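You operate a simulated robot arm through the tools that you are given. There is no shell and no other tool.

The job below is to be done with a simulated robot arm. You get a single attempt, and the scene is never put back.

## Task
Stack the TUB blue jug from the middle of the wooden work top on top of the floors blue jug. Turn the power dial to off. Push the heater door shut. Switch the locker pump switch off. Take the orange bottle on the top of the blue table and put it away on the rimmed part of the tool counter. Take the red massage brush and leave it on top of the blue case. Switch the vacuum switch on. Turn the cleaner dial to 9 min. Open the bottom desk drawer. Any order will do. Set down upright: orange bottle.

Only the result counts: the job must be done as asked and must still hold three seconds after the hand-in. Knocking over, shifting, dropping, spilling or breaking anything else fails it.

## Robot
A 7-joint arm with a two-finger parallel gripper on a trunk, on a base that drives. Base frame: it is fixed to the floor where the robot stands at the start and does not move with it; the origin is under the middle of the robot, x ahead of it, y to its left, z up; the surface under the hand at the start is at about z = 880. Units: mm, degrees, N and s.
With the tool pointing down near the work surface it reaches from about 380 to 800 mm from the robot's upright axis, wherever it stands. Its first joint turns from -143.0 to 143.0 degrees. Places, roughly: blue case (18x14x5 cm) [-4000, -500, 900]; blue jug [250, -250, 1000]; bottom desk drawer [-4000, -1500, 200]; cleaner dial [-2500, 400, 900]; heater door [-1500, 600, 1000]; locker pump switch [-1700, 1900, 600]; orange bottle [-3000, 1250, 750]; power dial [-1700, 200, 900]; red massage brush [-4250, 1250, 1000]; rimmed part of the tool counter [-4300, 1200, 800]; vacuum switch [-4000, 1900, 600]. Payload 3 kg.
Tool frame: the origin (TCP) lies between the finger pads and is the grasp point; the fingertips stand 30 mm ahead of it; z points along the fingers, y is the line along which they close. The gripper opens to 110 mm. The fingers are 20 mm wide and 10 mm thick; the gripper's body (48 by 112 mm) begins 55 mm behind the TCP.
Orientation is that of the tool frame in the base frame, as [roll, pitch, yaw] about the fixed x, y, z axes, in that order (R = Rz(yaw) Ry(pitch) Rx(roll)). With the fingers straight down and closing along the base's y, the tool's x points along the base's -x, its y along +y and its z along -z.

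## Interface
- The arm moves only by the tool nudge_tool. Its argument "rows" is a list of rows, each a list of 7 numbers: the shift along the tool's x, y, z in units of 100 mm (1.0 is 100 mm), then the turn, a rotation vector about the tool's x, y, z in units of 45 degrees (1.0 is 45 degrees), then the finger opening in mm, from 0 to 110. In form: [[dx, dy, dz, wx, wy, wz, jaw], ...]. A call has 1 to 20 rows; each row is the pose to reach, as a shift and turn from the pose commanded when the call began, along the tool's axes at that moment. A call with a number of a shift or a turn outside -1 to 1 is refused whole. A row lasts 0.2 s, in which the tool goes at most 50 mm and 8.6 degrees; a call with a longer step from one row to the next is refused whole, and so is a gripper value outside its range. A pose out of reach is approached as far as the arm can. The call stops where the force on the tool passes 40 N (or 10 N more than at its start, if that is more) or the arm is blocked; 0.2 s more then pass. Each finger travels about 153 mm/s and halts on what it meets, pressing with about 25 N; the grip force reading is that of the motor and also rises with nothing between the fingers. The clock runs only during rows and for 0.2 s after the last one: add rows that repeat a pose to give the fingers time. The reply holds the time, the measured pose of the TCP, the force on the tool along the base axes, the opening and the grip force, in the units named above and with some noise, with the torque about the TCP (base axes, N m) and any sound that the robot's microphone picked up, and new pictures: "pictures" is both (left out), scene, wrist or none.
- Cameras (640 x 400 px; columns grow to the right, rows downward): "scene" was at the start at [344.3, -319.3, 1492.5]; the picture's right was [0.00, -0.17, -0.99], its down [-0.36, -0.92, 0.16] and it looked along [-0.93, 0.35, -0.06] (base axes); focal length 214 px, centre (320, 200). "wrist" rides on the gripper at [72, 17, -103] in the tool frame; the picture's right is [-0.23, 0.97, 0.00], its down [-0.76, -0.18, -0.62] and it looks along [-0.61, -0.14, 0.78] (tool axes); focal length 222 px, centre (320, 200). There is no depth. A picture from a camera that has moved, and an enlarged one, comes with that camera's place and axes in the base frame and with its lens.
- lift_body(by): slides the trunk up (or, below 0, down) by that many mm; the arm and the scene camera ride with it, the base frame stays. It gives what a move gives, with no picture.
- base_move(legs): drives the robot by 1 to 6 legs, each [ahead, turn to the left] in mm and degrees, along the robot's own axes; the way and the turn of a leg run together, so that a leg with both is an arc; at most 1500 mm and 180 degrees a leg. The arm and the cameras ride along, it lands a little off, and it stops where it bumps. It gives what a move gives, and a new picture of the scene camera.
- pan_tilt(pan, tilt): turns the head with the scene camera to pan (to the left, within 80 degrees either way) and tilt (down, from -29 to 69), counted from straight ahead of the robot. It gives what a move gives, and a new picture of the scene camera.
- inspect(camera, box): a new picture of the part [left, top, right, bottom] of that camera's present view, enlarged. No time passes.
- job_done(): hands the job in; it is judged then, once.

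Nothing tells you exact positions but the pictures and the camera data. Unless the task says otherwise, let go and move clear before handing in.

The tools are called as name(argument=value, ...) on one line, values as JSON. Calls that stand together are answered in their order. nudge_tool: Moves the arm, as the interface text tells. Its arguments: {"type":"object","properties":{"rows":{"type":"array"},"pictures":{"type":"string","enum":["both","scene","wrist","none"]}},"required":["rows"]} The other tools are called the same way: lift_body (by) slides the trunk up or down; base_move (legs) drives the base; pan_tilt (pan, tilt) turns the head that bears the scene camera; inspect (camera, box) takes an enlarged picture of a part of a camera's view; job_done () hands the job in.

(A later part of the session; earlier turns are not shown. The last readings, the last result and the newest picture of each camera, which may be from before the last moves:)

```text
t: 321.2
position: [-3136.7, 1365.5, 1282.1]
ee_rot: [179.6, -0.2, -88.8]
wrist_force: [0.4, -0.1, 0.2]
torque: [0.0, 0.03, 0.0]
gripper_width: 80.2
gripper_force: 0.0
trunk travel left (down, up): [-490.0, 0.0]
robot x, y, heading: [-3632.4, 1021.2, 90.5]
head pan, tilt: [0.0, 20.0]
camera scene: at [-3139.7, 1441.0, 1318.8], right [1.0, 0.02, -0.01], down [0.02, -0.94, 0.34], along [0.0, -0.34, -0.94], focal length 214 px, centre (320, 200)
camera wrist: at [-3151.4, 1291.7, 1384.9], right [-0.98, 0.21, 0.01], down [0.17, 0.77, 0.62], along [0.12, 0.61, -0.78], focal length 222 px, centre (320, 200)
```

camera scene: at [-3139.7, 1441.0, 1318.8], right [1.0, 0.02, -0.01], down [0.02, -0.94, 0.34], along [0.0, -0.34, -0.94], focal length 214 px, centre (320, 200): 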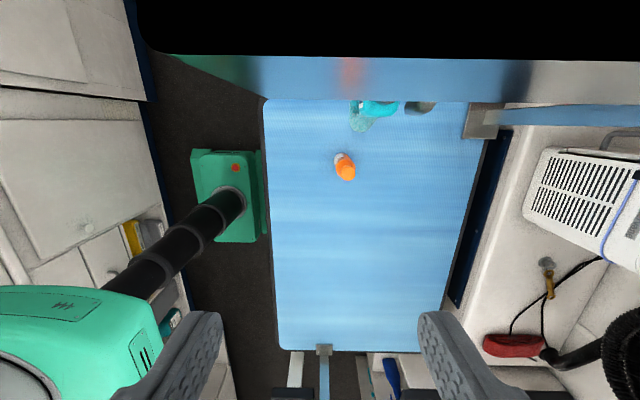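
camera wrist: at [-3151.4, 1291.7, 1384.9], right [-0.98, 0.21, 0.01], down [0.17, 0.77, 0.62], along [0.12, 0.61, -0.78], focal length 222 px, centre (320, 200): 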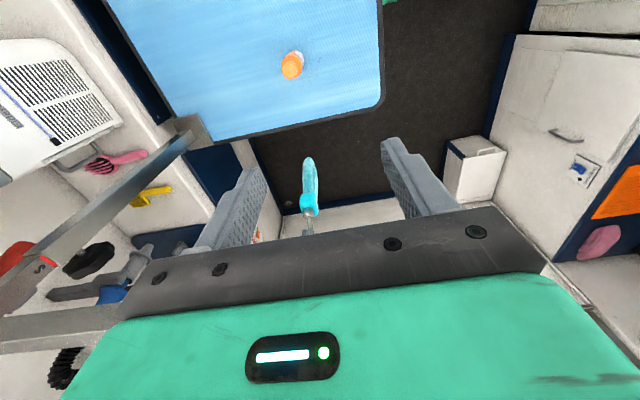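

There's a second grooming arm with a teal loop at y≈1460 above the table; my hand is clear of it (~75 mm). The bottle is at about (−3094,1347). I'll centre over it and lower the trunk.

nudge_tool(rows=[[0.2, -0.2, 0, 0, 0, 0, 80], [0.2, -0.42, 0, 0, 0, 0, 80], [0.2, -0.42, 0, 0, 0, 0, 80]], pictures="none")

lift_body(by=-180)

pan_tilt(pan=0, tilt=30)

inspect(camera="wrist", box=[160, 0, 480, 200])

```text
t: 322.0
position: [-3097.6, 1346.8, 1282.8]
ee_rot: [179.6, -0.1, -88.8]
wrist_force: [0.1, 0.4, -0.4]
torque: [0.04, 0.01, 0.01]
gripper_width: 80.3
gripper_force: 0.1
trunk travel left (down, up): [-490.0, 0.0]
robot x, y, heading: [-3635.6, 1017.7, 90.3]
head pan, tilt: [0.0, 20.0]
```

```text
t: 323.0
position: [-3095.9, 1333.4, 1216.4]
ee_rot: [-179.8, 0.4, -89.5]
wrist_force: [-17.9, -44.1, 13.1]
torque: [5.53, -2.11, 0.61]
gripper_width: 79.8
gripper_force: 0.1
trunk travel left (down, up): [-417.0, 73.0]
robot x, y, heading: [-3631.6, 1017.6, 90.1]
head pan, tilt: [0.0, 20.0]
stopped: the force on the tool passed its limit at 100 N (the readings are from after the stop); the commanded pose is now the measured one
```

```text
t: 323.7
position: [-3095.3, 1338.4, 1219.4]
ee_rot: [-179.5, 0.7, -89.3]
wrist_force: [3.8, -23.4, 40.8]
torque: [6.53, 0.2, -0.43]
gripper_width: 80.1
gripper_force: 0.2
trunk travel left (down, up): [-417.0, 73.0]
robot x, y, heading: [-3635.5, 1019.3, 90.2]
head pan, tilt: [0.0, 30.0]
camera scene: at [-3096.3, 1398.7, 1258.4], right [1.0, 0.01, 0.01], down [0.0, -0.87, 0.49], along [0.02, -0.49, -0.87], focal length 214 px, centre (320, 200)
```

scene: 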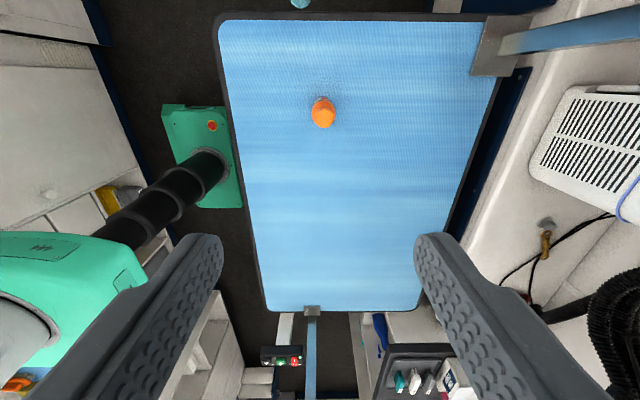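

```text
2.00 times, centred on (320, 100) of wrist
camera zoom: at [-3110.8, 1264.6, 1319.8], right [-0.98, 0.22, 0.0], down [0.16, 0.76, 0.63], along [0.14, 0.62, -0.77], focal length 444 px, centre (320, 400)
```

zoom: 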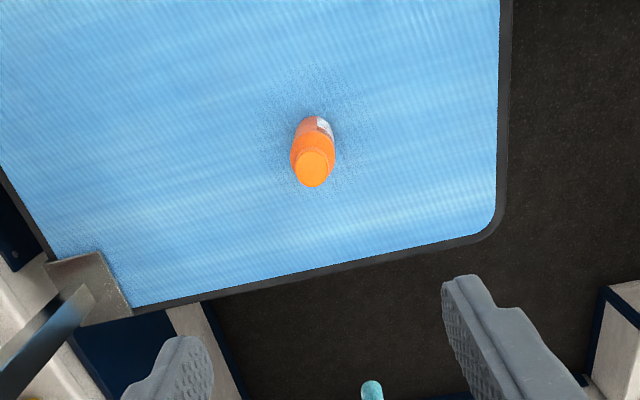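

The hand touched the second grooming arm's bar while lowering. Raising back up right away.

lift_body(by=70)

nudge_tool(rows=[[0, 0, 0, 0, 0, 0, 80]])

```text
t: 324.8
position: [-3094.4, 1343.5, 1283.7]
ee_rot: [-179.9, 0.3, -89.2]
wrist_force: [-0.3, 0.0, 0.2]
torque: [-0.01, -0.01, 0.02]
gripper_width: 80.2
gripper_force: 0.0
trunk travel left (down, up): [-487.0, 3.0]
robot x, y, heading: [-3631.7, 1016.8, 90.4]
head pan, tilt: [0.0, 30.0]
```

```text
t: 325.2
position: [-3095.1, 1344.1, 1284.4]
ee_rot: [-179.8, 0.5, -89.2]
wrist_force: [0.0, 0.4, 0.5]
torque: [0.04, 0.03, 0.0]
gripper_width: 79.9
gripper_force: 0.0
trunk travel left (down, up): [-487.0, 3.0]
robot x, y, heading: [-3629.5, 1017.2, 90.1]
head pan, tilt: [0.0, 30.0]
camera scene: at [-3096.3, 1403.3, 1324.8], right [1.0, 0.01, 0.0], down [0.01, -0.87, 0.49], along [0.01, -0.49, -0.87], focal length 214 px, centre (320, 200)
camera wrist: at [-3109.9, 1269.7, 1387.1], right [-0.98, 0.21, 0.0], down [0.17, 0.76, 0.63], along [0.14, 0.61, -0.78], focal length 222 px, centre (320, 200)
```

scene: 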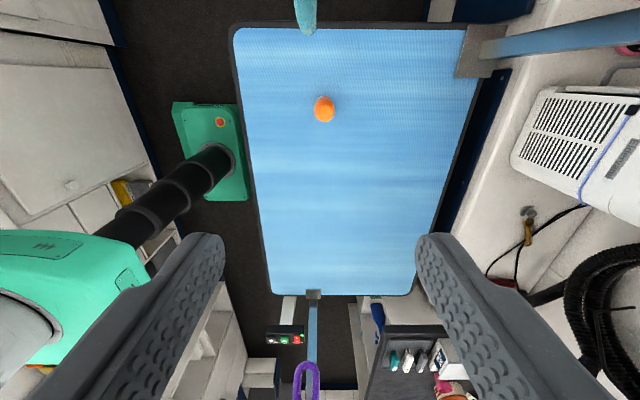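
wrist: 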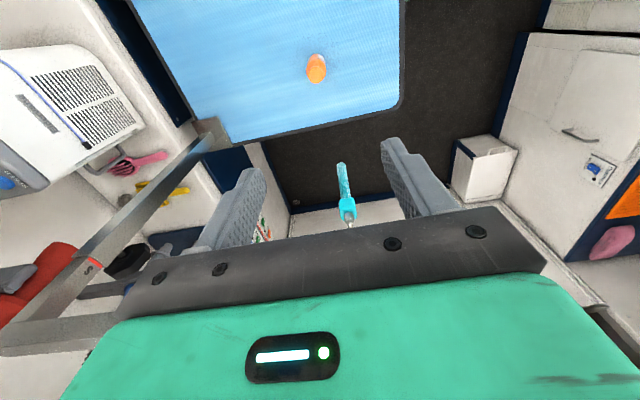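

Free again. The contact was the head/camera housing on the hand's far side against the bar. I'll rotate the hand 90° so that housing faces away from the bar before descending.

nudge_tool(rows=[[0.05, 0, 0, 0, 0, 0.15, 80], [0.1, 0, 0, 0, 0, 0.3, 80], [0.1, 0, 0, 0, 0, 0.45, 80], [0.1, 0, 0, 0, 0, 0.6, 80], [0.1, 0, 0, 0, 0, 0.75, 80], [0.1, 0, 0, 0, 0, 0.9, 80], [0.1, 0, 0, 0, 0, 1.0, 80]], pictures="none")

nudge_tool(rows=[[0, 0, 0, 0, 0, 0.15, 80], [0, 0, 0, 0, 0, 0.3, 80], [0, 0, 0, 0, 0, 0.45, 80], [0, 0, 0, 0, 0, 0.6, 80], [0, 0, 0, 0, 0, 0.75, 80], [0, 0, 0, 0, 0, 0.9, 80], [0, 0, 0, 0, 0, 1.0, 80], [0, 0, 0, 0, 0, 1.0, 80]])

```text
t: 326.8
position: [-3094.1, 1333.0, 1285.5]
ee_rot: [179.7, 0.4, -134.5]
wrist_force: [0.5, -0.3, 0.6]
torque: [-0.01, 0.01, 0.03]
gripper_width: 79.9
gripper_force: 0.1
trunk travel left (down, up): [-487.0, 3.0]
robot x, y, heading: [-3629.6, 1015.7, 90.0]
head pan, tilt: [0.0, 30.0]
```

```text
t: 328.6
position: [-3094.3, 1333.1, 1284.0]
ee_rot: [179.7, 0.2, -179.3]
wrist_force: [0.7, 0.6, 0.0]
torque: [0.03, 0.02, 0.01]
gripper_width: 79.8
gripper_force: 0.0
trunk travel left (down, up): [-487.0, 3.0]
robot x, y, heading: [-3628.4, 1021.3, 90.3]
head pan, tilt: [0.0, 30.0]
camera scene: at [-3033.5, 1332.0, 1324.3], right [0.01, -1.0, -0.01], down [-0.87, -0.01, 0.5], along [-0.5, 0.0, -0.87], focal length 214 px, centre (320, 200)
camera wrist: at [-3166.2, 1348.1, 1387.2], right [0.22, 0.98, 0.01], down [0.76, -0.17, 0.62], along [0.61, -0.13, -0.78], focal length 222 px, centre (320, 200)
```

scene: 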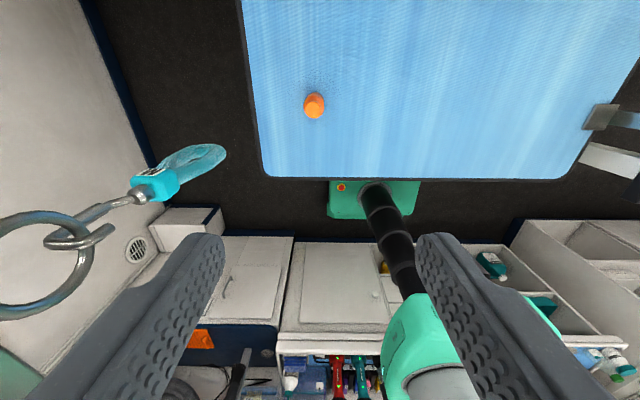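
wrist: 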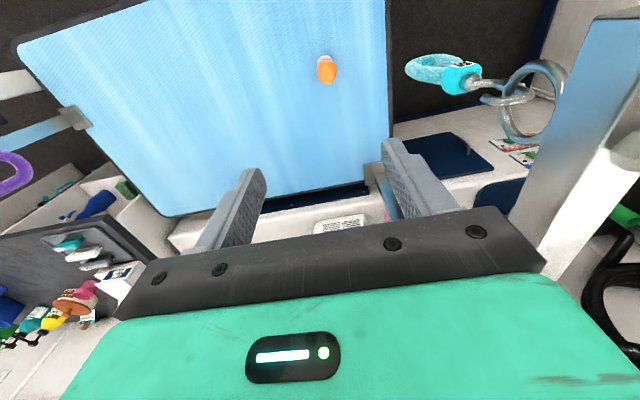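

inspect(camera="scene", box=[283, 80, 347, 130])

inspect(camera="wrist", box=[295, 45, 359, 95])

```text
8.00 times, centred on (315, 105) of scene
camera zoom: at [-3033.5, 1332.0, 1324.3], right [0.01, -1.0, -0.01], down [-0.87, -0.01, 0.5], along [-0.5, 0.0, -0.87], focal length 1716 px, centre (360, 960)
```

zoom: 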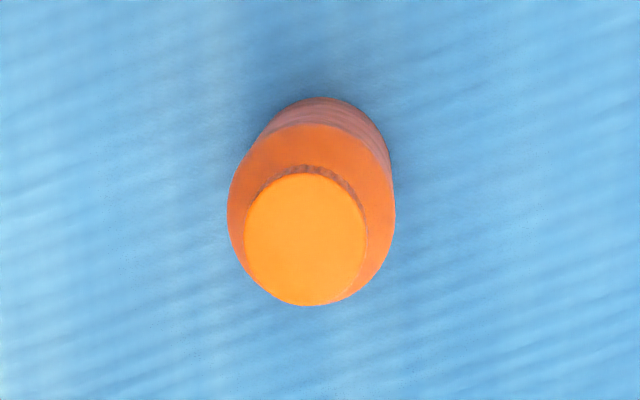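

```text
8.00 times, centred on (327, 70) of wrist
camera zoom: at [-3166.2, 1348.1, 1387.2], right [0.22, 0.98, 0.01], down [0.76, -0.17, 0.62], along [0.61, -0.13, -0.78], focal length 1777 px, centre (264, 1240)
```

zoom: 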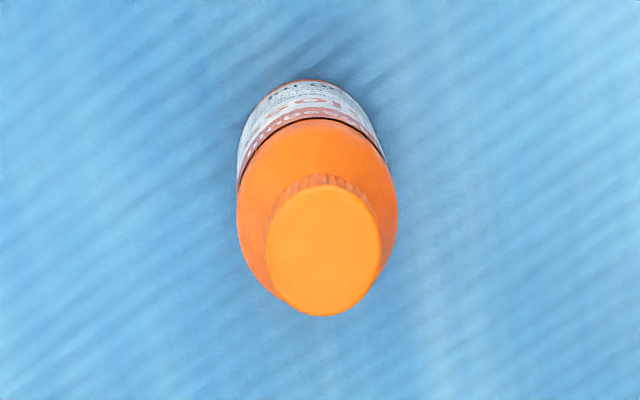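

Bottle cap top is at (−3084.5,1345.5,916); body ≈41 mm wide. I'll align over it and lower in stages.

nudge_tool(rows=[[-0.1, 0.125, 0, 0, 0, 0, 80], [-0.1, 0.125, 0, 0, 0, 0, 80]], pictures="none")

lift_body(by=-180)

nudge_tool(rows=[[0, 0, 0.3, 0, 0, 0, 80], [0, 0, 0.6, 0, 0, 0, 80], [0, 0, 0.9, 0, 0, 0, 80], [0, 0, 1.0, 0, 0, 0, 80], [0, 0, 1.0, 0, 0, 0, 80]])

```text
t: 329.2
position: [-3083.8, 1345.6, 1283.9]
ee_rot: [179.6, 0.2, -179.2]
wrist_force: [-0.9, 0.2, 0.9]
torque: [-0.03, 0.01, -0.05]
gripper_width: 79.6
gripper_force: 0.1
trunk travel left (down, up): [-487.0, 3.0]
robot x, y, heading: [-3629.7, 1015.7, 89.8]
head pan, tilt: [0.0, 30.0]
```

```text
t: 331.2
position: [-3085.7, 1345.1, 1102.5]
ee_rot: [179.6, 0.2, -179.3]
wrist_force: [-0.2, -0.4, 0.1]
torque: [-0.03, 0.01, 0.01]
gripper_width: 80.0
gripper_force: 0.0
trunk travel left (down, up): [-307.0, 183.0]
robot x, y, heading: [-3629.7, 1018.0, 90.2]
head pan, tilt: [0.0, 30.0]
```

```text
t: 332.4
position: [-3083.5, 1345.2, 1003.6]
ee_rot: [179.7, 0.1, -179.3]
wrist_force: [-0.8, -0.3, -0.1]
torque: [0.04, -0.01, 0.02]
gripper_width: 80.0
gripper_force: 0.0
trunk travel left (down, up): [-307.0, 183.0]
robot x, y, heading: [-3630.9, 1022.5, 90.0]
head pan, tilt: [0.0, 30.0]
camera scene: at [-3023.5, 1343.4, 1043.1], right [0.01, -1.0, -0.01], down [-0.87, -0.01, 0.5], along [-0.5, 0.0, -0.87], focal length 214 px, centre (320, 200)
camera wrist: at [-3156.2, 1359.3, 1106.1], right [0.21, 0.98, 0.01], down [0.76, -0.17, 0.62], along [0.61, -0.13, -0.78], focal length 222 px, centre (320, 200)
```

scene: 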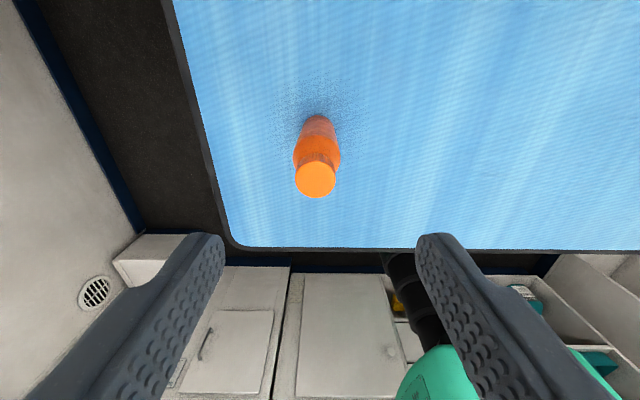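
wrist: 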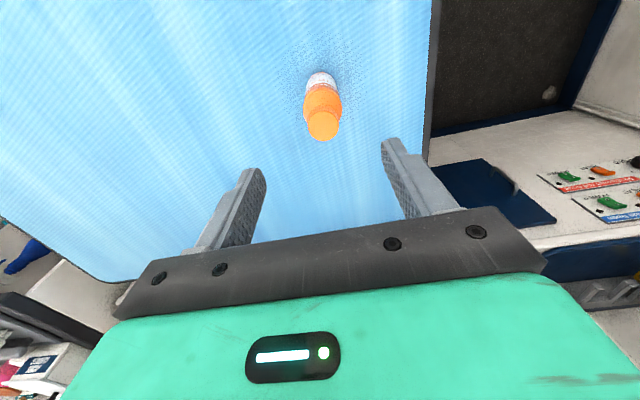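

nudge_tool(rows=[[0, 0, 0.3, 0, 0, 0, 80], [0, 0, 0.6, 0, 0, 0, 80], [0, 0, 0.8, 0, 0, 0, 80], [0.01, 0.01, 1.0, 0, 0, 0, 80], [0.01, 0.01, 1.0, 0, 0, 0, 80]], pictures="none")

nudge_tool(rows=[[0, 0, 0.15, 0, 0, 0, 80], [0, 0, 0.31, 0, 0, 0, 80], [0, 0, 0.31, 0, 0, 0, 60], [0, 0, 0.31, 0, 0, 0, 40], [0, 0, 0.31, 0, 0, 0, 20], [0, 0, 0.31, 0, 0, 0, 10], [0, 0, 0.31, 0, 0, 0, 10]])

```text
t: 333.6
position: [-3087.8, 1346.5, 904.4]
ee_rot: [179.5, 0.3, -179.4]
wrist_force: [-0.9, 0.1, -0.2]
torque: [0.02, -0.04, 0.0]
gripper_width: 80.1
gripper_force: 0.1
trunk travel left (down, up): [-307.0, 183.0]
robot x, y, heading: [-3633.7, 1016.0, 90.0]
head pan, tilt: [0.0, 30.0]
```

```text
t: 335.2
position: [-3085.9, 1348.3, 873.5]
ee_rot: [179.6, 0.2, -179.3]
wrist_force: [1.9, -0.1, 0.9]
torque: [-0.03, -0.21, -0.01]
gripper_width: 40.8
gripper_force: 25.3
trunk travel left (down, up): [-307.0, 183.0]
robot x, y, heading: [-3627.1, 1019.9, 90.1]
head pan, tilt: [0.0, 30.0]
camera scene: at [-3025.7, 1347.3, 913.1], right [0.01, -1.0, -0.01], down [-0.87, -0.01, 0.5], along [-0.5, 0.0, -0.87], focal length 214 px, centre (320, 200)
camera wrist: at [-3158.5, 1363.2, 975.9], right [0.21, 0.98, 0.01], down [0.76, -0.17, 0.62], along [0.61, -0.13, -0.78], focal length 222 px, centre (320, 200)
```

scene: 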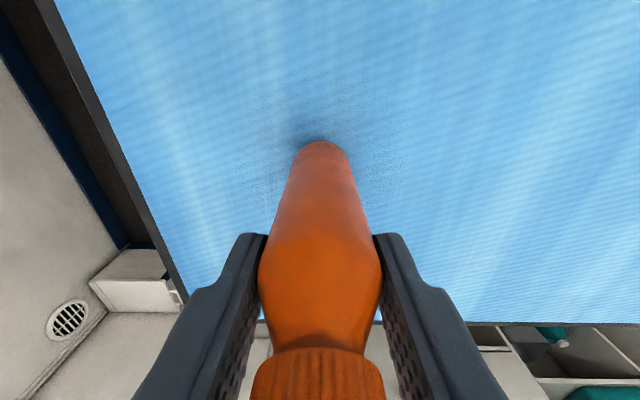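
wrist: 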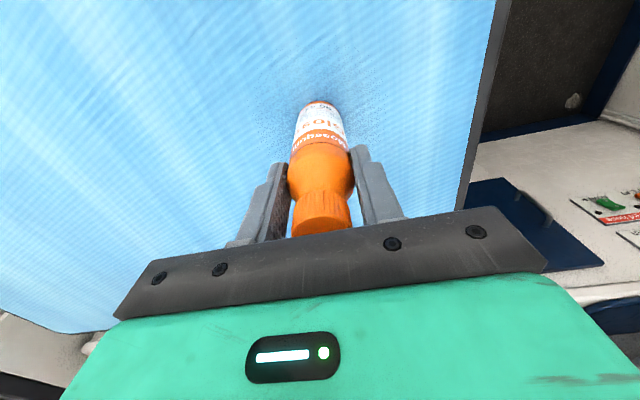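

Bottle gripped (40.8 mm). Lifting gently to check.

nudge_tool(rows=[[0, 0, -0.02, 0, 0, 0, 5], [0, 0, -0.05, 0, 0, 0, 5], [0, 0, -0.1, 0, 0, 0, 5], [0, 0, -0.2, 0, 0, 0, 5], [0, 0, -0.4, 0, 0, 0, 5], [0, 0, -0.6, 0, 0, 0, 5]])

```text
t: 336.6
position: [-3085.4, 1345.3, 933.3]
ee_rot: [179.6, 0.2, -179.3]
wrist_force: [0.1, -0.5, -2.2]
torque: [0.0, 0.02, 0.02]
gripper_width: 40.3
gripper_force: 24.9
trunk travel left (down, up): [-307.0, 183.0]
robot x, y, heading: [-3631.2, 1019.4, 90.0]
head pan, tilt: [0.0, 30.0]
camera scene: at [-3023.8, 1344.5, 973.8], right [0.01, -1.0, -0.01], down [-0.87, -0.01, 0.5], along [-0.5, 0.0, -0.87], focal length 214 px, centre (320, 200)
camera wrist: at [-3156.6, 1360.4, 1036.7], right [0.22, 0.98, 0.01], down [0.76, -0.17, 0.62], along [0.61, -0.13, -0.78], focal length 222 px, centre (320, 200)
```

scene: 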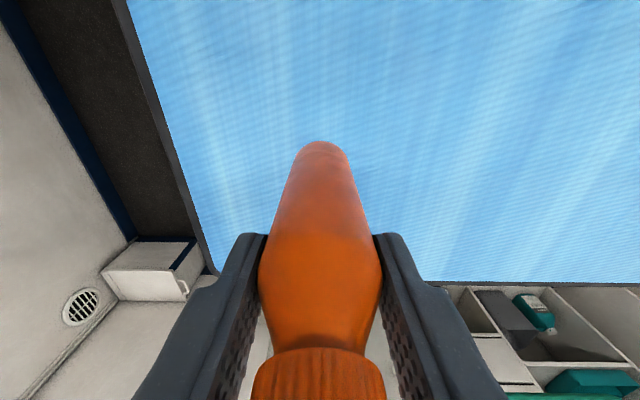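
wrist: 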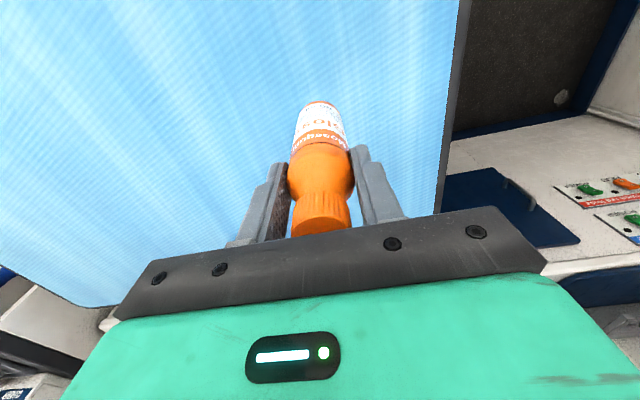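

The bottle is held (2.2 N). I'll raise it, rotate the hand back, and swing over to the left counter for a look at the rimmed area.

lift_body(by=180)

nudge_tool(rows=[[0, 0, -0.2, 0, 0, 0, 5], [0, 0, -0.5, 0, 0, 0, 5], [0, 0, -0.8, 0, 0, 0, 5], [0, 0, -1.0, 0, 0, 0, 5], [0, 0, -1.0, 0, 0, 0, 5]], pictures="none")

nudge_tool(rows=[[0.2, 0, -0.2, 0, 0, 0, 5], [0.5, 0, -0.5, 0, 0, 0, 5], [0.8, 0, -0.7, 0, 0, 0, 5], [1.0, 0, -0.7, 0, 0, 0, 5], [1.0, 0, -0.7, 0, 0, 0, 5]], pictures="none")

nudge_tool(rows=[[0.1, 0, 0, 0, 0, -0.15, 5], [0.3, 0, 0, 0, 0, -0.3, 5], [0.5, 0, 0, 0, 0, -0.45, 5], [0.7, 0, 0, 0, 0, -0.6, 5], [0.9, 0, 0, 0, 0, -0.75, 5], [1.0, 0, 0, 0, 0, -0.9, 5], [1.0, 0, 0, 0, 0, -1.0, 5], [1.0, 0, 0, 0, 0, -1.0, 5]], pictures="wrist")

```text
t: 338.6
position: [-3084.3, 1347.1, 1113.0]
ee_rot: [179.6, 0.2, -179.2]
wrist_force: [-0.8, -0.3, -1.0]
torque: [0.01, -0.03, -0.02]
gripper_width: 40.6
gripper_force: 25.2
trunk travel left (down, up): [-487.0, 3.0]
robot x, y, heading: [-3631.7, 1017.6, 90.2]
head pan, tilt: [0.0, 30.0]
```

```text
t: 339.8
position: [-3082.4, 1344.6, 1214.6]
ee_rot: [179.7, 0.2, -179.3]
wrist_force: [-0.2, 0.3, -2.1]
torque: [-0.01, 0.03, -0.02]
gripper_width: 40.9
gripper_force: 25.0
trunk travel left (down, up): [-487.0, 3.0]
robot x, y, heading: [-3631.7, 1018.3, 90.3]
head pan, tilt: [0.0, 30.0]
```

```text
t: 341.0
position: [-3185.9, 1342.1, 1283.2]
ee_rot: [179.6, 0.2, -179.3]
wrist_force: [-0.4, 0.3, -1.8]
torque: [0.04, -0.03, 0.02]
gripper_width: 40.4
gripper_force: 24.6
trunk travel left (down, up): [-487.0, 3.0]
robot x, y, heading: [-3632.0, 1018.4, 90.0]
head pan, tilt: [0.0, 30.0]
```

```text
t: 342.8
position: [-3286.0, 1343.1, 1282.8]
ee_rot: [179.9, 0.3, -134.2]
wrist_force: [0.0, -0.1, -0.8]
torque: [-0.02, -0.02, -0.01]
gripper_width: 40.8
gripper_force: 24.9
trunk travel left (down, up): [-487.0, 3.0]
robot x, y, heading: [-3630.1, 1018.7, 90.1]
head pan, tilt: [0.0, 30.0]
camera wrist: at [-3348.4, 1301.4, 1385.8], right [-0.54, 0.84, 0.0], down [0.66, 0.42, 0.63], along [0.53, 0.34, -0.78], focal length 222 px, centre (320, 200)
```

wrist: 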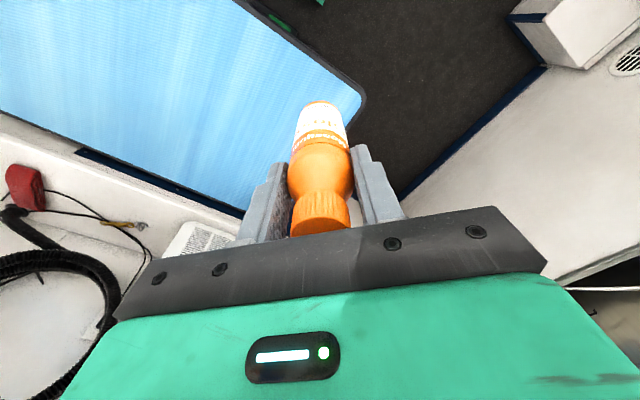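

nudge_tool(rows=[[0.25, 0.25, 0, 0, 0, 0, 5], [0.5, 0.5, 0, 0, 0, 0, 5], [0.7, 0.72, 0, 0, 0, 0, 5], [0.7, 0.72, 0, 0, 0, 0, 5]], pictures="none")

nudge_tool(rows=[[0.25, 0.1, 0, 0, 0, -0.15, 5], [0.5, 0.2, 0, 0, 0, -0.3, 5], [0.7, 0.3, 0, 0, 0, -0.45, 5], [0.8, 0.4, 0, 0, 0, -0.6, 5], [0.85, 0.5, 0, 0, 0, -0.75, 5], [0.85, 0.55, 0, 0, 0, -0.9, 5], [0.85, 0.55, 0, 0, 0, -1.0, 5], [0.85, 0.55, 0, 0, 0, -1.0, 5]], pictures="none")

nudge_tool(rows=[[0, 0.4, 0, 0, 0, 0, 5], [0, 0.8, 0, 0, 0, 0, 5], [0, 1.0, 0, 0, 0, 0, 5], [0, 1.0, 0, 0, 0, 0, 5]])

```text
t: 343.8
position: [-3386.7, 1340.5, 1282.3]
ee_rot: [-180.0, 0.3, -134.3]
wrist_force: [-0.1, -0.1, -0.9]
torque: [0.0, -0.04, 0.01]
gripper_width: 40.5
gripper_force: 24.8
trunk travel left (down, up): [-487.0, 3.0]
robot x, y, heading: [-3631.2, 1017.4, 90.1]
head pan, tilt: [0.0, 30.0]
```

```text
t: 345.6
position: [-3484.4, 1319.4, 1282.3]
ee_rot: [-179.8, 0.4, -89.2]
wrist_force: [0.5, -0.4, -1.5]
torque: [0.04, 0.02, 0.0]
gripper_width: 40.5
gripper_force: 25.0
trunk travel left (down, up): [-487.0, 3.0]
robot x, y, heading: [-3631.1, 1021.4, 90.1]
head pan, tilt: [0.0, 30.0]
```

```text
t: 346.6
position: [-3582.5, 1315.1, 1285.1]
ee_rot: [-179.8, 0.3, -89.3]
wrist_force: [-0.1, -0.8, -0.6]
torque: [0.02, -0.04, -0.02]
gripper_width: 40.6
gripper_force: 25.2
trunk travel left (down, up): [-487.0, 3.0]
robot x, y, heading: [-3631.7, 1019.4, 89.8]
head pan, tilt: [0.0, 30.0]
camera scene: at [-3585.8, 1375.6, 1325.9], right [1.0, 0.01, 0.0], down [0.01, -0.87, 0.49], along [0.01, -0.49, -0.87], focal length 214 px, centre (320, 200)
camera wrist: at [-3599.5, 1242.0, 1388.2], right [-0.98, 0.21, 0.0], down [0.17, 0.76, 0.63], along [0.14, 0.61, -0.78], focal length 222 px, centre (320, 200)
```

scene: 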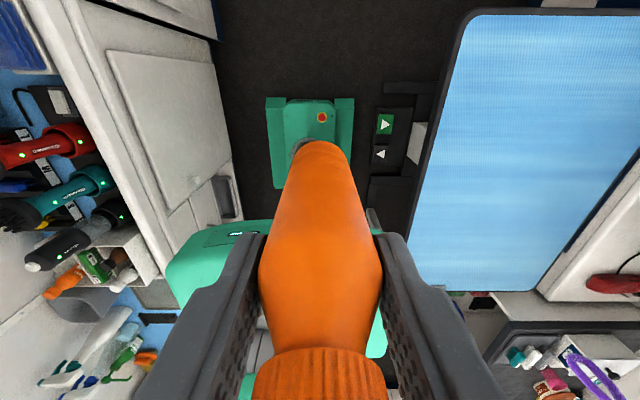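
wrist: 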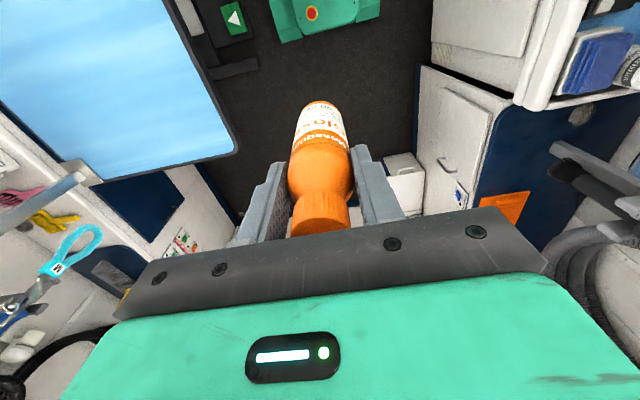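

nudge_tool(rows=[[0, 0.4, 0, 0, 0, 0, 5], [0, 0.8, 0, 0, 0, 0, 5], [0, 1.0, 0, 0, 0, 0, 5], [0, 1.0, 0, 0, 0, 0, 5]], pictures="none")

nudge_tool(rows=[[0, 0.4, 0, 0, 0, 0, 5], [0, 0.8, 0, 0, 0, 0, 5], [0, 1.0, 0, 0, 0, 0, 5], [0, 1.0, 0, 0, 0, 0, 5]], pictures="none")

nudge_tool(rows=[[0, 0.4, 0, 0, 0, 0, 5], [0, 0.8, 0, 0, 0, 0, 5], [0, 1.0, 0, 0, 0, 0, 5], [0, 1.0, 0, 0, 0, 0, 5]])

pan_tilt(pan=30, tilt=10)

```text
t: 347.6
position: [-3686.2, 1318.3, 1284.2]
ee_rot: [-179.8, 0.4, -89.2]
wrist_force: [-0.1, -0.6, -1.2]
torque: [0.01, -0.02, 0.0]
gripper_width: 40.7
gripper_force: 25.1
trunk travel left (down, up): [-487.0, 3.0]
robot x, y, heading: [-3629.0, 1019.3, 90.2]
head pan, tilt: [0.0, 30.0]
```

```text
t: 348.6
position: [-3782.8, 1316.2, 1282.1]
ee_rot: [-179.8, 0.4, -89.4]
wrist_force: [-0.5, -0.1, -1.5]
torque: [-0.03, 0.02, 0.03]
gripper_width: 40.6
gripper_force: 24.2
trunk travel left (down, up): [-487.0, 3.0]
robot x, y, heading: [-3633.3, 1012.4, 90.1]
head pan, tilt: [0.0, 30.0]
```

```text
t: 349.6
position: [-3885.8, 1315.9, 1281.2]
ee_rot: [-179.9, 0.4, -89.4]
wrist_force: [0.2, -1.3, -1.2]
torque: [-0.01, -0.03, 0.03]
gripper_width: 40.6
gripper_force: 24.6
trunk travel left (down, up): [-487.0, 3.0]
robot x, y, heading: [-3630.5, 1020.3, 90.1]
head pan, tilt: [0.0, 30.0]
camera scene: at [-3886.9, 1375.7, 1320.9], right [1.0, 0.01, 0.0], down [0.01, -0.87, 0.49], along [0.01, -0.49, -0.87], focal length 214 px, centre (320, 200)
camera wrist: at [-3900.6, 1242.1, 1383.2], right [-0.98, 0.21, 0.0], down [0.17, 0.76, 0.63], along [0.14, 0.61, -0.78], focal length 222 px, centre (320, 200)
```

scene: 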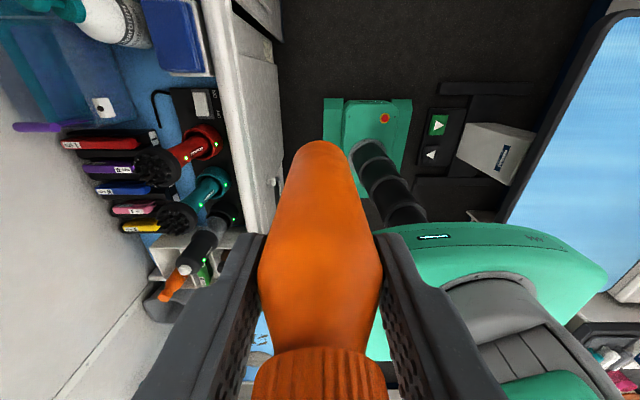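
wrist: 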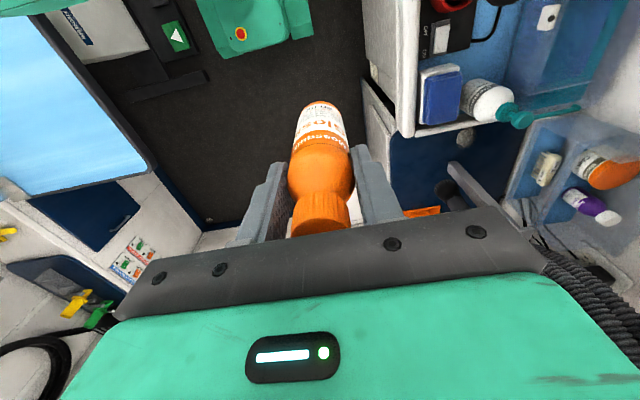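

```text
t: 350.5
position: [-3883.8, 1316.3, 1281.2]
ee_rot: [-179.8, 0.4, -89.3]
wrist_force: [0.4, 0.6, -0.5]
torque: [0.02, -0.01, 0.0]
gripper_width: 40.7
gripper_force: 24.7
trunk travel left (down, up): [-487.0, 3.0]
robot x, y, heading: [-3629.3, 1015.6, 90.2]
head pan, tilt: [30.0, 10.0]
camera scene: at [-3933.2, 1407.4, 1331.0], right [0.87, 0.01, -0.5], down [0.1, -0.98, 0.14], along [-0.49, -0.17, -0.86], focal length 214 px, centre (320, 200)
```

scene: 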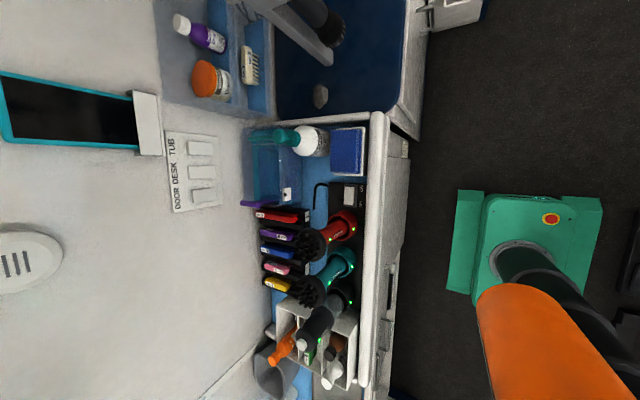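

inspect(camera="scene", box=[220, 100, 420, 400])

inspect(camera="scene", box=[230, 110, 400, 240])

inspect(camera="scene", box=[240, 250, 400, 400])

```text
1.33 times, centred on (320, 250) of scene
camera zoom: at [-3933.2, 1407.4, 1331.0], right [0.87, 0.01, -0.5], down [0.1, -0.98, 0.14], along [-0.49, -0.17, -0.86], focal length 286 px, centre (320, 133)
```

zoom: 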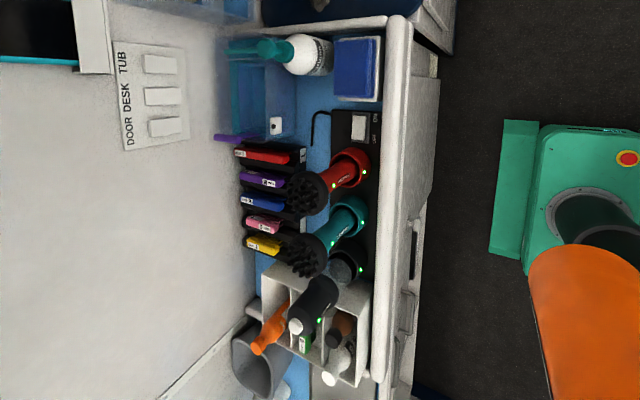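

```text
3.08 times, centred on (315, 175) of scene
camera zoom: at [-3933.2, 1407.4, 1331.0], right [0.87, 0.01, -0.5], down [0.1, -0.98, 0.14], along [-0.49, -0.17, -0.86], focal length 660 px, centre (335, 277)
```

zoom: 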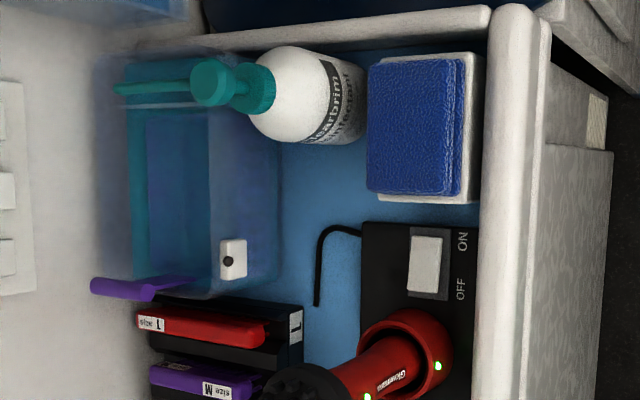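

```text
2.67 times, centred on (320, 325) of scene
camera zoom: at [-3933.2, 1407.4, 1331.0], right [0.87, 0.01, -0.5], down [0.1, -0.98, 0.14], along [-0.49, -0.17, -0.86], focal length 572 px, centre (320, -133)
```

zoom: 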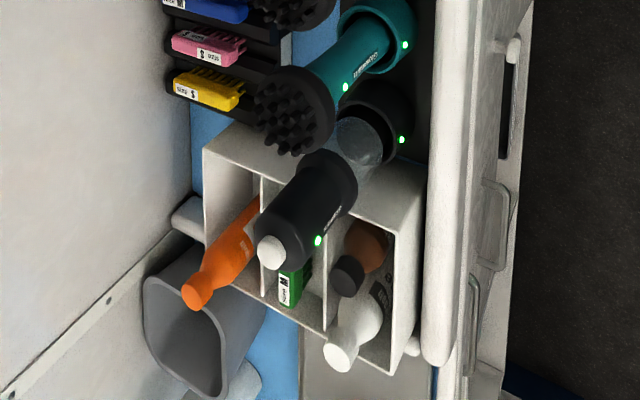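

inspect(camera="scene", box=[250, 110, 346, 210])

pan_tilt(pan=60, tilt=0)

inspect(camera="scene", box=[200, 120, 400, 320])

```text
4.00 times, centred on (298, 160) of scene
camera zoom: at [-3933.2, 1407.4, 1331.0], right [0.87, 0.01, -0.5], down [0.1, -0.98, 0.14], along [-0.49, -0.17, -0.86], focal length 858 px, centre (408, 360)
```

zoom: 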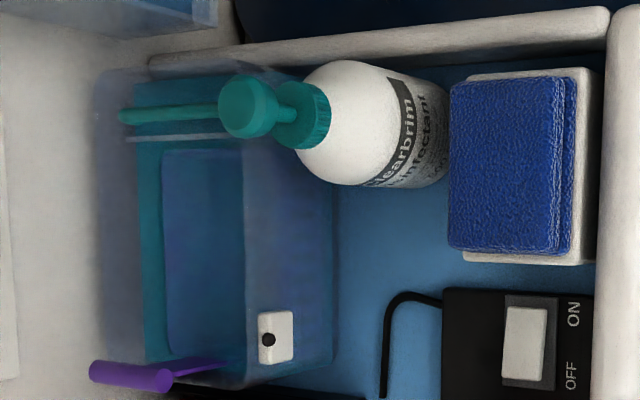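

```text
t: 351.5
position: [-3884.8, 1316.1, 1280.8]
ee_rot: [-179.8, 0.4, -89.4]
wrist_force: [0.6, -0.5, -1.1]
torque: [0.01, -0.01, 0.03]
gripper_width: 40.5
gripper_force: 24.8
trunk travel left (down, up): [-487.0, 3.0]
robot x, y, heading: [-3630.8, 1018.0, 89.9]
head pan, tilt: [60.0, 0.0]
camera scene: at [-3965.1, 1422.8, 1366.6], right [0.5, 0.01, -0.86], down [0.01, -1.0, -0.01], along [-0.86, -0.01, -0.5], focal length 214 px, centre (320, 200)
```

scene: 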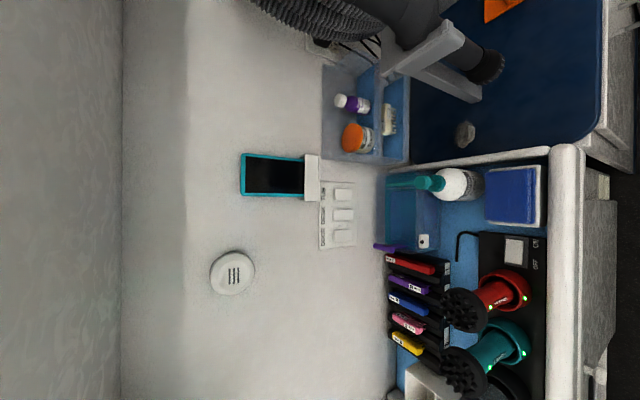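

```text
2.00 times, centred on (300, 220) of scene
camera zoom: at [-3965.1, 1422.8, 1366.6], right [0.5, 0.01, -0.86], down [0.01, -1.0, -0.01], along [-0.86, -0.01, -0.5], focal length 429 px, centre (360, 160)
```

zoom: 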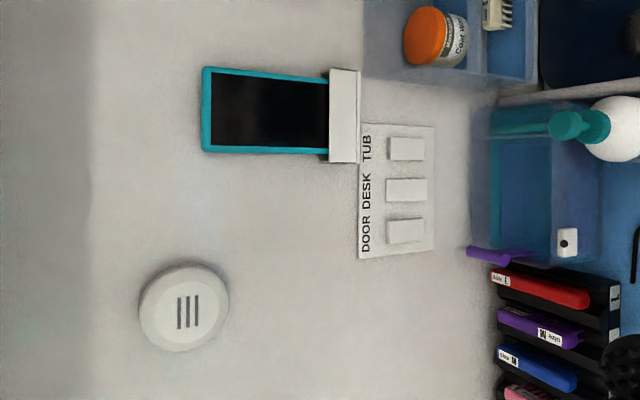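

There's a free patch of mat in the rimmed part at about (−4218,1383), between the clear tub, the folded cloths and the disinfectant. I'll come in low from the corridor side, checking along the way.

nudge_tool(rows=[[-0.2, 0.2, 0.3, 0, 0, 0, 5], [-0.4, 0.4, 0.6, 0, 0, 0, 5], [-0.6, 0.6, 0.9, 0, 0, 0, 5], [-0.67, 0.65, 1.0, 0, 0, 0, 5], [-0.67, 0.65, 1.0, 0, 0, 0, 5]], pictures="none")

nudge_tool(rows=[[0, 0, 0.3, 0, 0, 0, 5], [0, 0, 0.6, 0, 0, 0, 5], [0, 0, 0.9, 0, 0, 0, 5], [0, 0, 1.0, 0, 0, 0, 5], [0, 0, 1.0, 0, 0, 0, 5]])

pan_tilt(pan=60, tilt=-15)

```text
t: 352.7
position: [-3947.1, 1381.1, 1182.7]
ee_rot: [-179.8, 0.4, -89.3]
wrist_force: [-0.4, -0.7, -1.1]
torque: [-0.04, -0.02, 0.01]
gripper_width: 40.5
gripper_force: 24.5
trunk travel left (down, up): [-487.0, 3.0]
robot x, y, heading: [-3633.0, 1019.5, 90.3]
head pan, tilt: [60.0, 0.0]
```

```text
t: 353.9
position: [-3949.4, 1382.3, 1081.0]
ee_rot: [-179.7, 0.4, -89.3]
wrist_force: [-0.2, 0.5, -1.0]
torque: [-0.02, 0.01, 0.01]
gripper_width: 40.6
gripper_force: 25.2
trunk travel left (down, up): [-487.0, 3.0]
robot x, y, heading: [-3631.9, 1019.8, 90.1]
head pan, tilt: [60.0, 0.0]
camera scene: at [-4028.9, 1489.4, 1168.2], right [0.5, 0.01, -0.86], down [0.01, -1.0, -0.01], along [-0.86, -0.01, -0.5], focal length 214 px, centre (320, 200)
camera wrist: at [-3963.9, 1308.7, 1184.8], right [-0.98, 0.21, 0.0], down [0.17, 0.76, 0.63], along [0.14, 0.61, -0.78], focal length 222 px, centre (320, 200)
```

scene: 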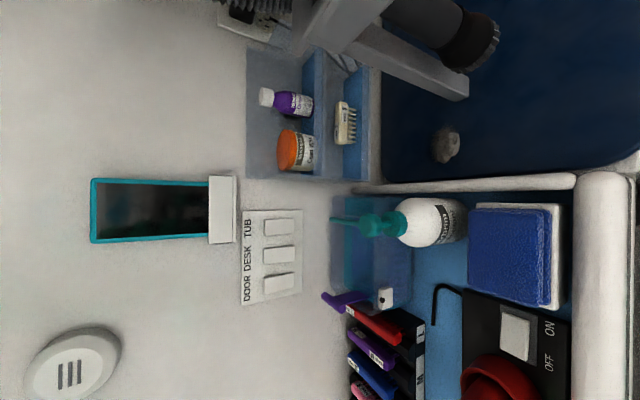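
wrist: 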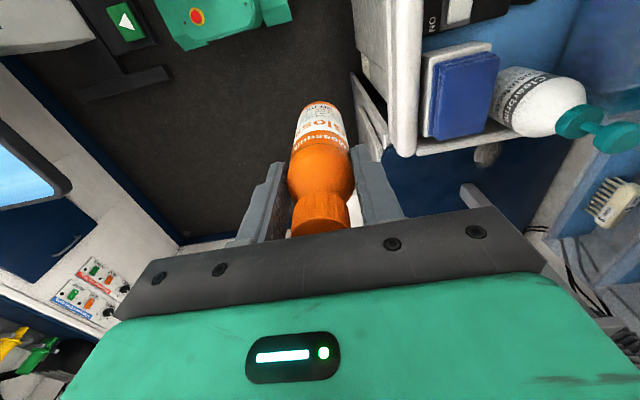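

```text
t: 354.7
position: [-3948.3, 1383.5, 1083.1]
ee_rot: [-179.8, 0.4, -89.2]
wrist_force: [-1.2, 0.0, -0.6]
torque: [0.0, -0.02, 0.01]
gripper_width: 40.6
gripper_force: 24.6
trunk travel left (down, up): [-487.0, 3.0]
robot x, y, heading: [-3634.7, 1018.9, 90.1]
head pan, tilt: [60.0, -15.0]
camera scene: at [-4020.9, 1511.8, 1173.0], right [0.5, 0.01, -0.86], down [-0.21, -0.97, -0.14], along [-0.84, 0.25, -0.48], focal length 214 px, centre (320, 200)
```

scene: 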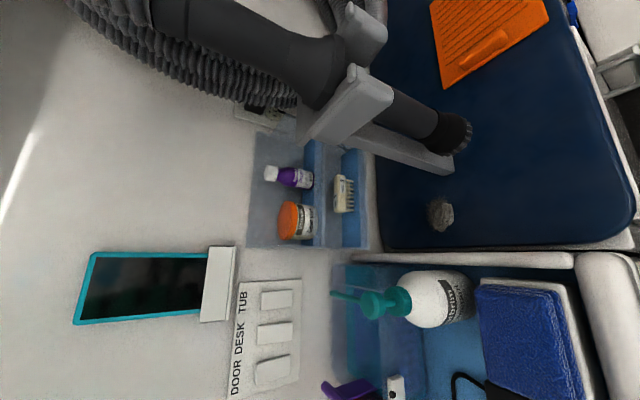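

Refined: mat surface z≈797, free spot centre ≈(−4205,1390) with ~16 mm clearance all around. I'll park the head out of the way and move left above the spot.

pan_tilt(pan=80, tilt=69)

nudge_tool(rows=[[-0.03, 0.3, 0, 0, 0, 0, 5], [-0.06, 0.6, 0, 0, 0, 0, 5], [-0.07, 0.9, 0, 0, 0, 0, 5], [-0.07, 1.0, 0, 0, 0, 0, 5], [-0.07, 1.0, 0, 0, 0, 0, 5]], pictures="wrist")

nudge_tool(rows=[[0, 0.3, 0, 0, 0, 0, 5], [0, 0.6, 0, 0, 0, 0, 5], [0, 0.9, 0, 0, 0, 0, 5], [0, 1.0, 0, 0, 0, 0, 5], [0, 1.0, 0, 0, 0, 0, 5]], pictures="wrist")

```text
t: 356.2
position: [-3947.4, 1383.2, 1082.6]
ee_rot: [-179.8, 0.4, -89.3]
wrist_force: [0.2, 0.0, -2.2]
torque: [0.0, -0.01, -0.01]
gripper_width: 40.3
gripper_force: 25.3
trunk travel left (down, up): [-487.0, 3.0]
robot x, y, heading: [-3630.7, 1016.8, 90.2]
head pan, tilt: [80.0, 68.8]
camera scene: at [-4004.8, 1389.6, 1202.8], right [0.18, 0.01, -0.98], down [0.92, -0.35, 0.16], along [-0.35, -0.94, -0.07], focal length 214 px, centre (320, 200)
```

scene: 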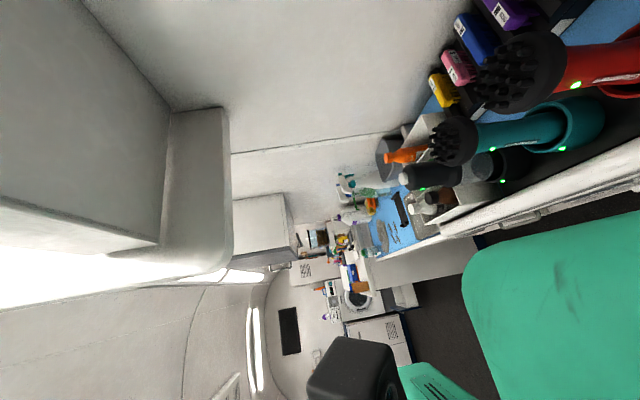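

```text
t: 357.4
position: [-4048.5, 1389.2, 1080.5]
ee_rot: [-179.8, 0.3, -89.3]
wrist_force: [0.3, -0.4, -1.8]
torque: [0.01, 0.0, 0.01]
gripper_width: 40.6
gripper_force: 24.6
trunk travel left (down, up): [-487.0, 3.0]
robot x, y, heading: [-3629.6, 1020.9, 90.1]
head pan, tilt: [80.0, 68.8]
camera wrist: at [-4064.5, 1315.0, 1184.3], right [-0.98, 0.21, 0.0], down [0.17, 0.76, 0.63], along [0.14, 0.61, -0.78], focal length 222 px, centre (320, 200)
```

wrist: 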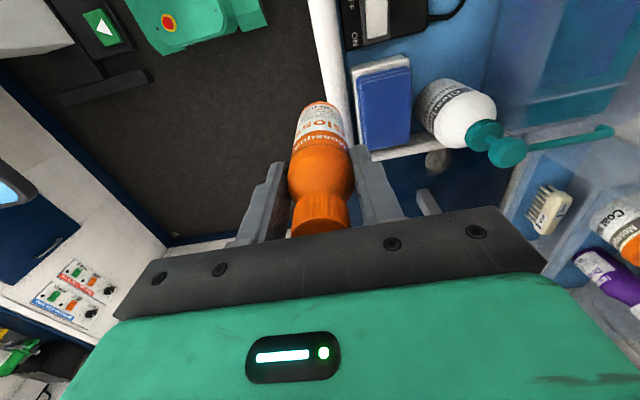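

```text
t: 358.6
position: [-4150.3, 1389.5, 1078.6]
ee_rot: [-179.8, 0.4, -89.3]
wrist_force: [-0.1, 0.1, -1.6]
torque: [0.02, -0.02, 0.04]
gripper_width: 40.5
gripper_force: 24.9
trunk travel left (down, up): [-487.0, 3.0]
robot x, y, heading: [-3629.8, 1020.1, 90.1]
head pan, tilt: [80.0, 68.8]
camera wrist: at [-4165.3, 1315.0, 1181.5], right [-0.98, 0.21, 0.0], down [0.17, 0.76, 0.63], along [0.14, 0.61, -0.78], focal length 222 px, centre (320, 200)
```

wrist: 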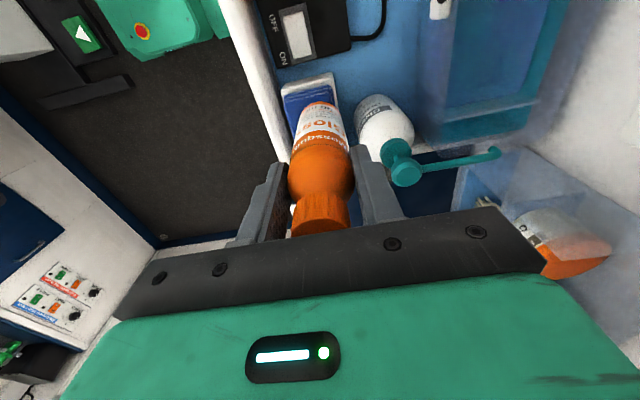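

nudge_tool(rows=[[0.01, 0.3, 0, 0, 0, 0, 5], [0.035, 0.6, 0, 0, 0, 0, 5], [0.035, 0.7, 0, 0, 0, 0, 5], [0.035, 0.7, 0.3, 0, 0, 0, 5], [0.035, 0.7, 0.6, 0, 0, 0, 5], [0.035, 0.7, 0.8, 0, 0, 0, 5], [0.035, 0.7, 0.8, 0, 0, 0, 5]], pictures="wrist")

```text
t: 360.2
position: [-4219.8, 1382.2, 1002.2]
ee_rot: [-179.8, 0.4, -89.3]
wrist_force: [0.3, 0.8, -1.1]
torque: [0.02, 0.01, 0.0]
gripper_width: 40.6
gripper_force: 24.5
trunk travel left (down, up): [-487.0, 3.0]
robot x, y, heading: [-3633.1, 1022.7, 90.1]
head pan, tilt: [80.0, 68.8]
camera wrist: at [-4235.7, 1308.6, 1103.5], right [-0.98, 0.21, 0.0], down [0.17, 0.76, 0.63], along [0.14, 0.61, -0.78], focal length 222 px, centre (320, 200)
```

wrist: 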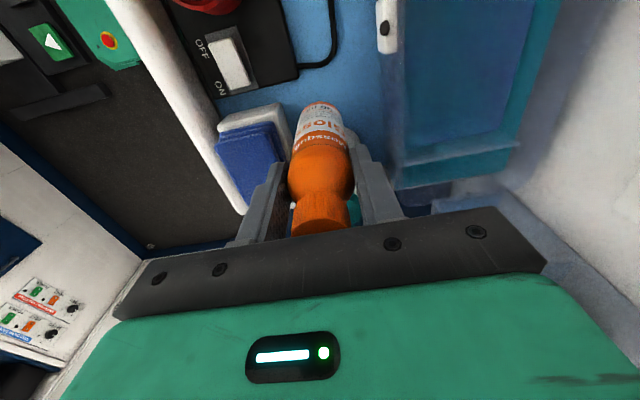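

nudge_tool(rows=[[0, 0, 0.2, 0, 0, 0, 5], [0, 0, 0.4, 0, 0, 0, 5], [0, 0, 0.55, 0, 0, 0, 5], [0, 0, 0.68, 0, 0, 0, 5], [0, 0, 0.74, 0, 0, 0, 5], [0, 0, 0.74, 0, 0, 0, 5]], pictures="wrist")

nudge_tool(rows=[[0, 0, 0.02, 0, 0, 0, 5], [0, 0, 0.04, 0, 0, 0, 5]], pictures="none")

nudge_tool(rows=[[0, 0, 0.02, 0, 0, 0, 5], [0, 0, 0.04, 0, 0, 0, 5]], pictures="none")

```text
t: 361.6
position: [-4220.7, 1385.3, 926.8]
ee_rot: [-179.8, 0.4, -89.3]
wrist_force: [0.0, -0.1, -1.1]
torque: [0.01, -0.01, -0.01]
gripper_width: 40.2
gripper_force: 25.2
trunk travel left (down, up): [-487.0, 3.0]
robot x, y, heading: [-3628.6, 1014.8, 90.1]
head pan, tilt: [80.0, 68.8]
camera wrist: at [-4235.5, 1310.8, 1029.1], right [-0.98, 0.21, 0.0], down [0.17, 0.76, 0.63], along [0.14, 0.61, -0.78], focal length 222 px, centre (320, 200)
```

wrist: 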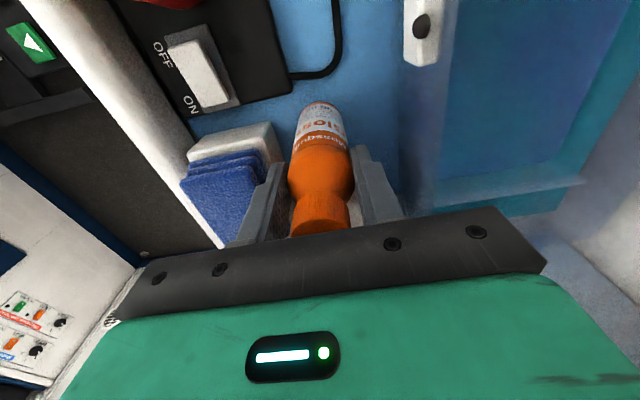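

```text
t: 362.2
position: [-4218.2, 1383.8, 923.6]
ee_rot: [-179.7, 0.4, -89.3]
wrist_force: [0.2, -0.1, -1.5]
torque: [-0.02, -0.02, -0.03]
gripper_width: 40.5
gripper_force: 24.6
trunk travel left (down, up): [-487.0, 3.0]
robot x, y, heading: [-3628.2, 1017.9, 90.2]
head pan, tilt: [80.0, 68.8]
```

```text
t: 362.8
position: [-4218.2, 1383.5, 918.3]
ee_rot: [-179.8, 0.5, -89.3]
wrist_force: [-0.2, -0.1, -0.6]
torque: [-0.01, 0.0, -0.02]
gripper_width: 40.4
gripper_force: 24.9
trunk travel left (down, up): [-487.0, 3.0]
robot x, y, heading: [-3628.8, 1021.0, 90.3]
head pan, tilt: [80.0, 68.8]
```

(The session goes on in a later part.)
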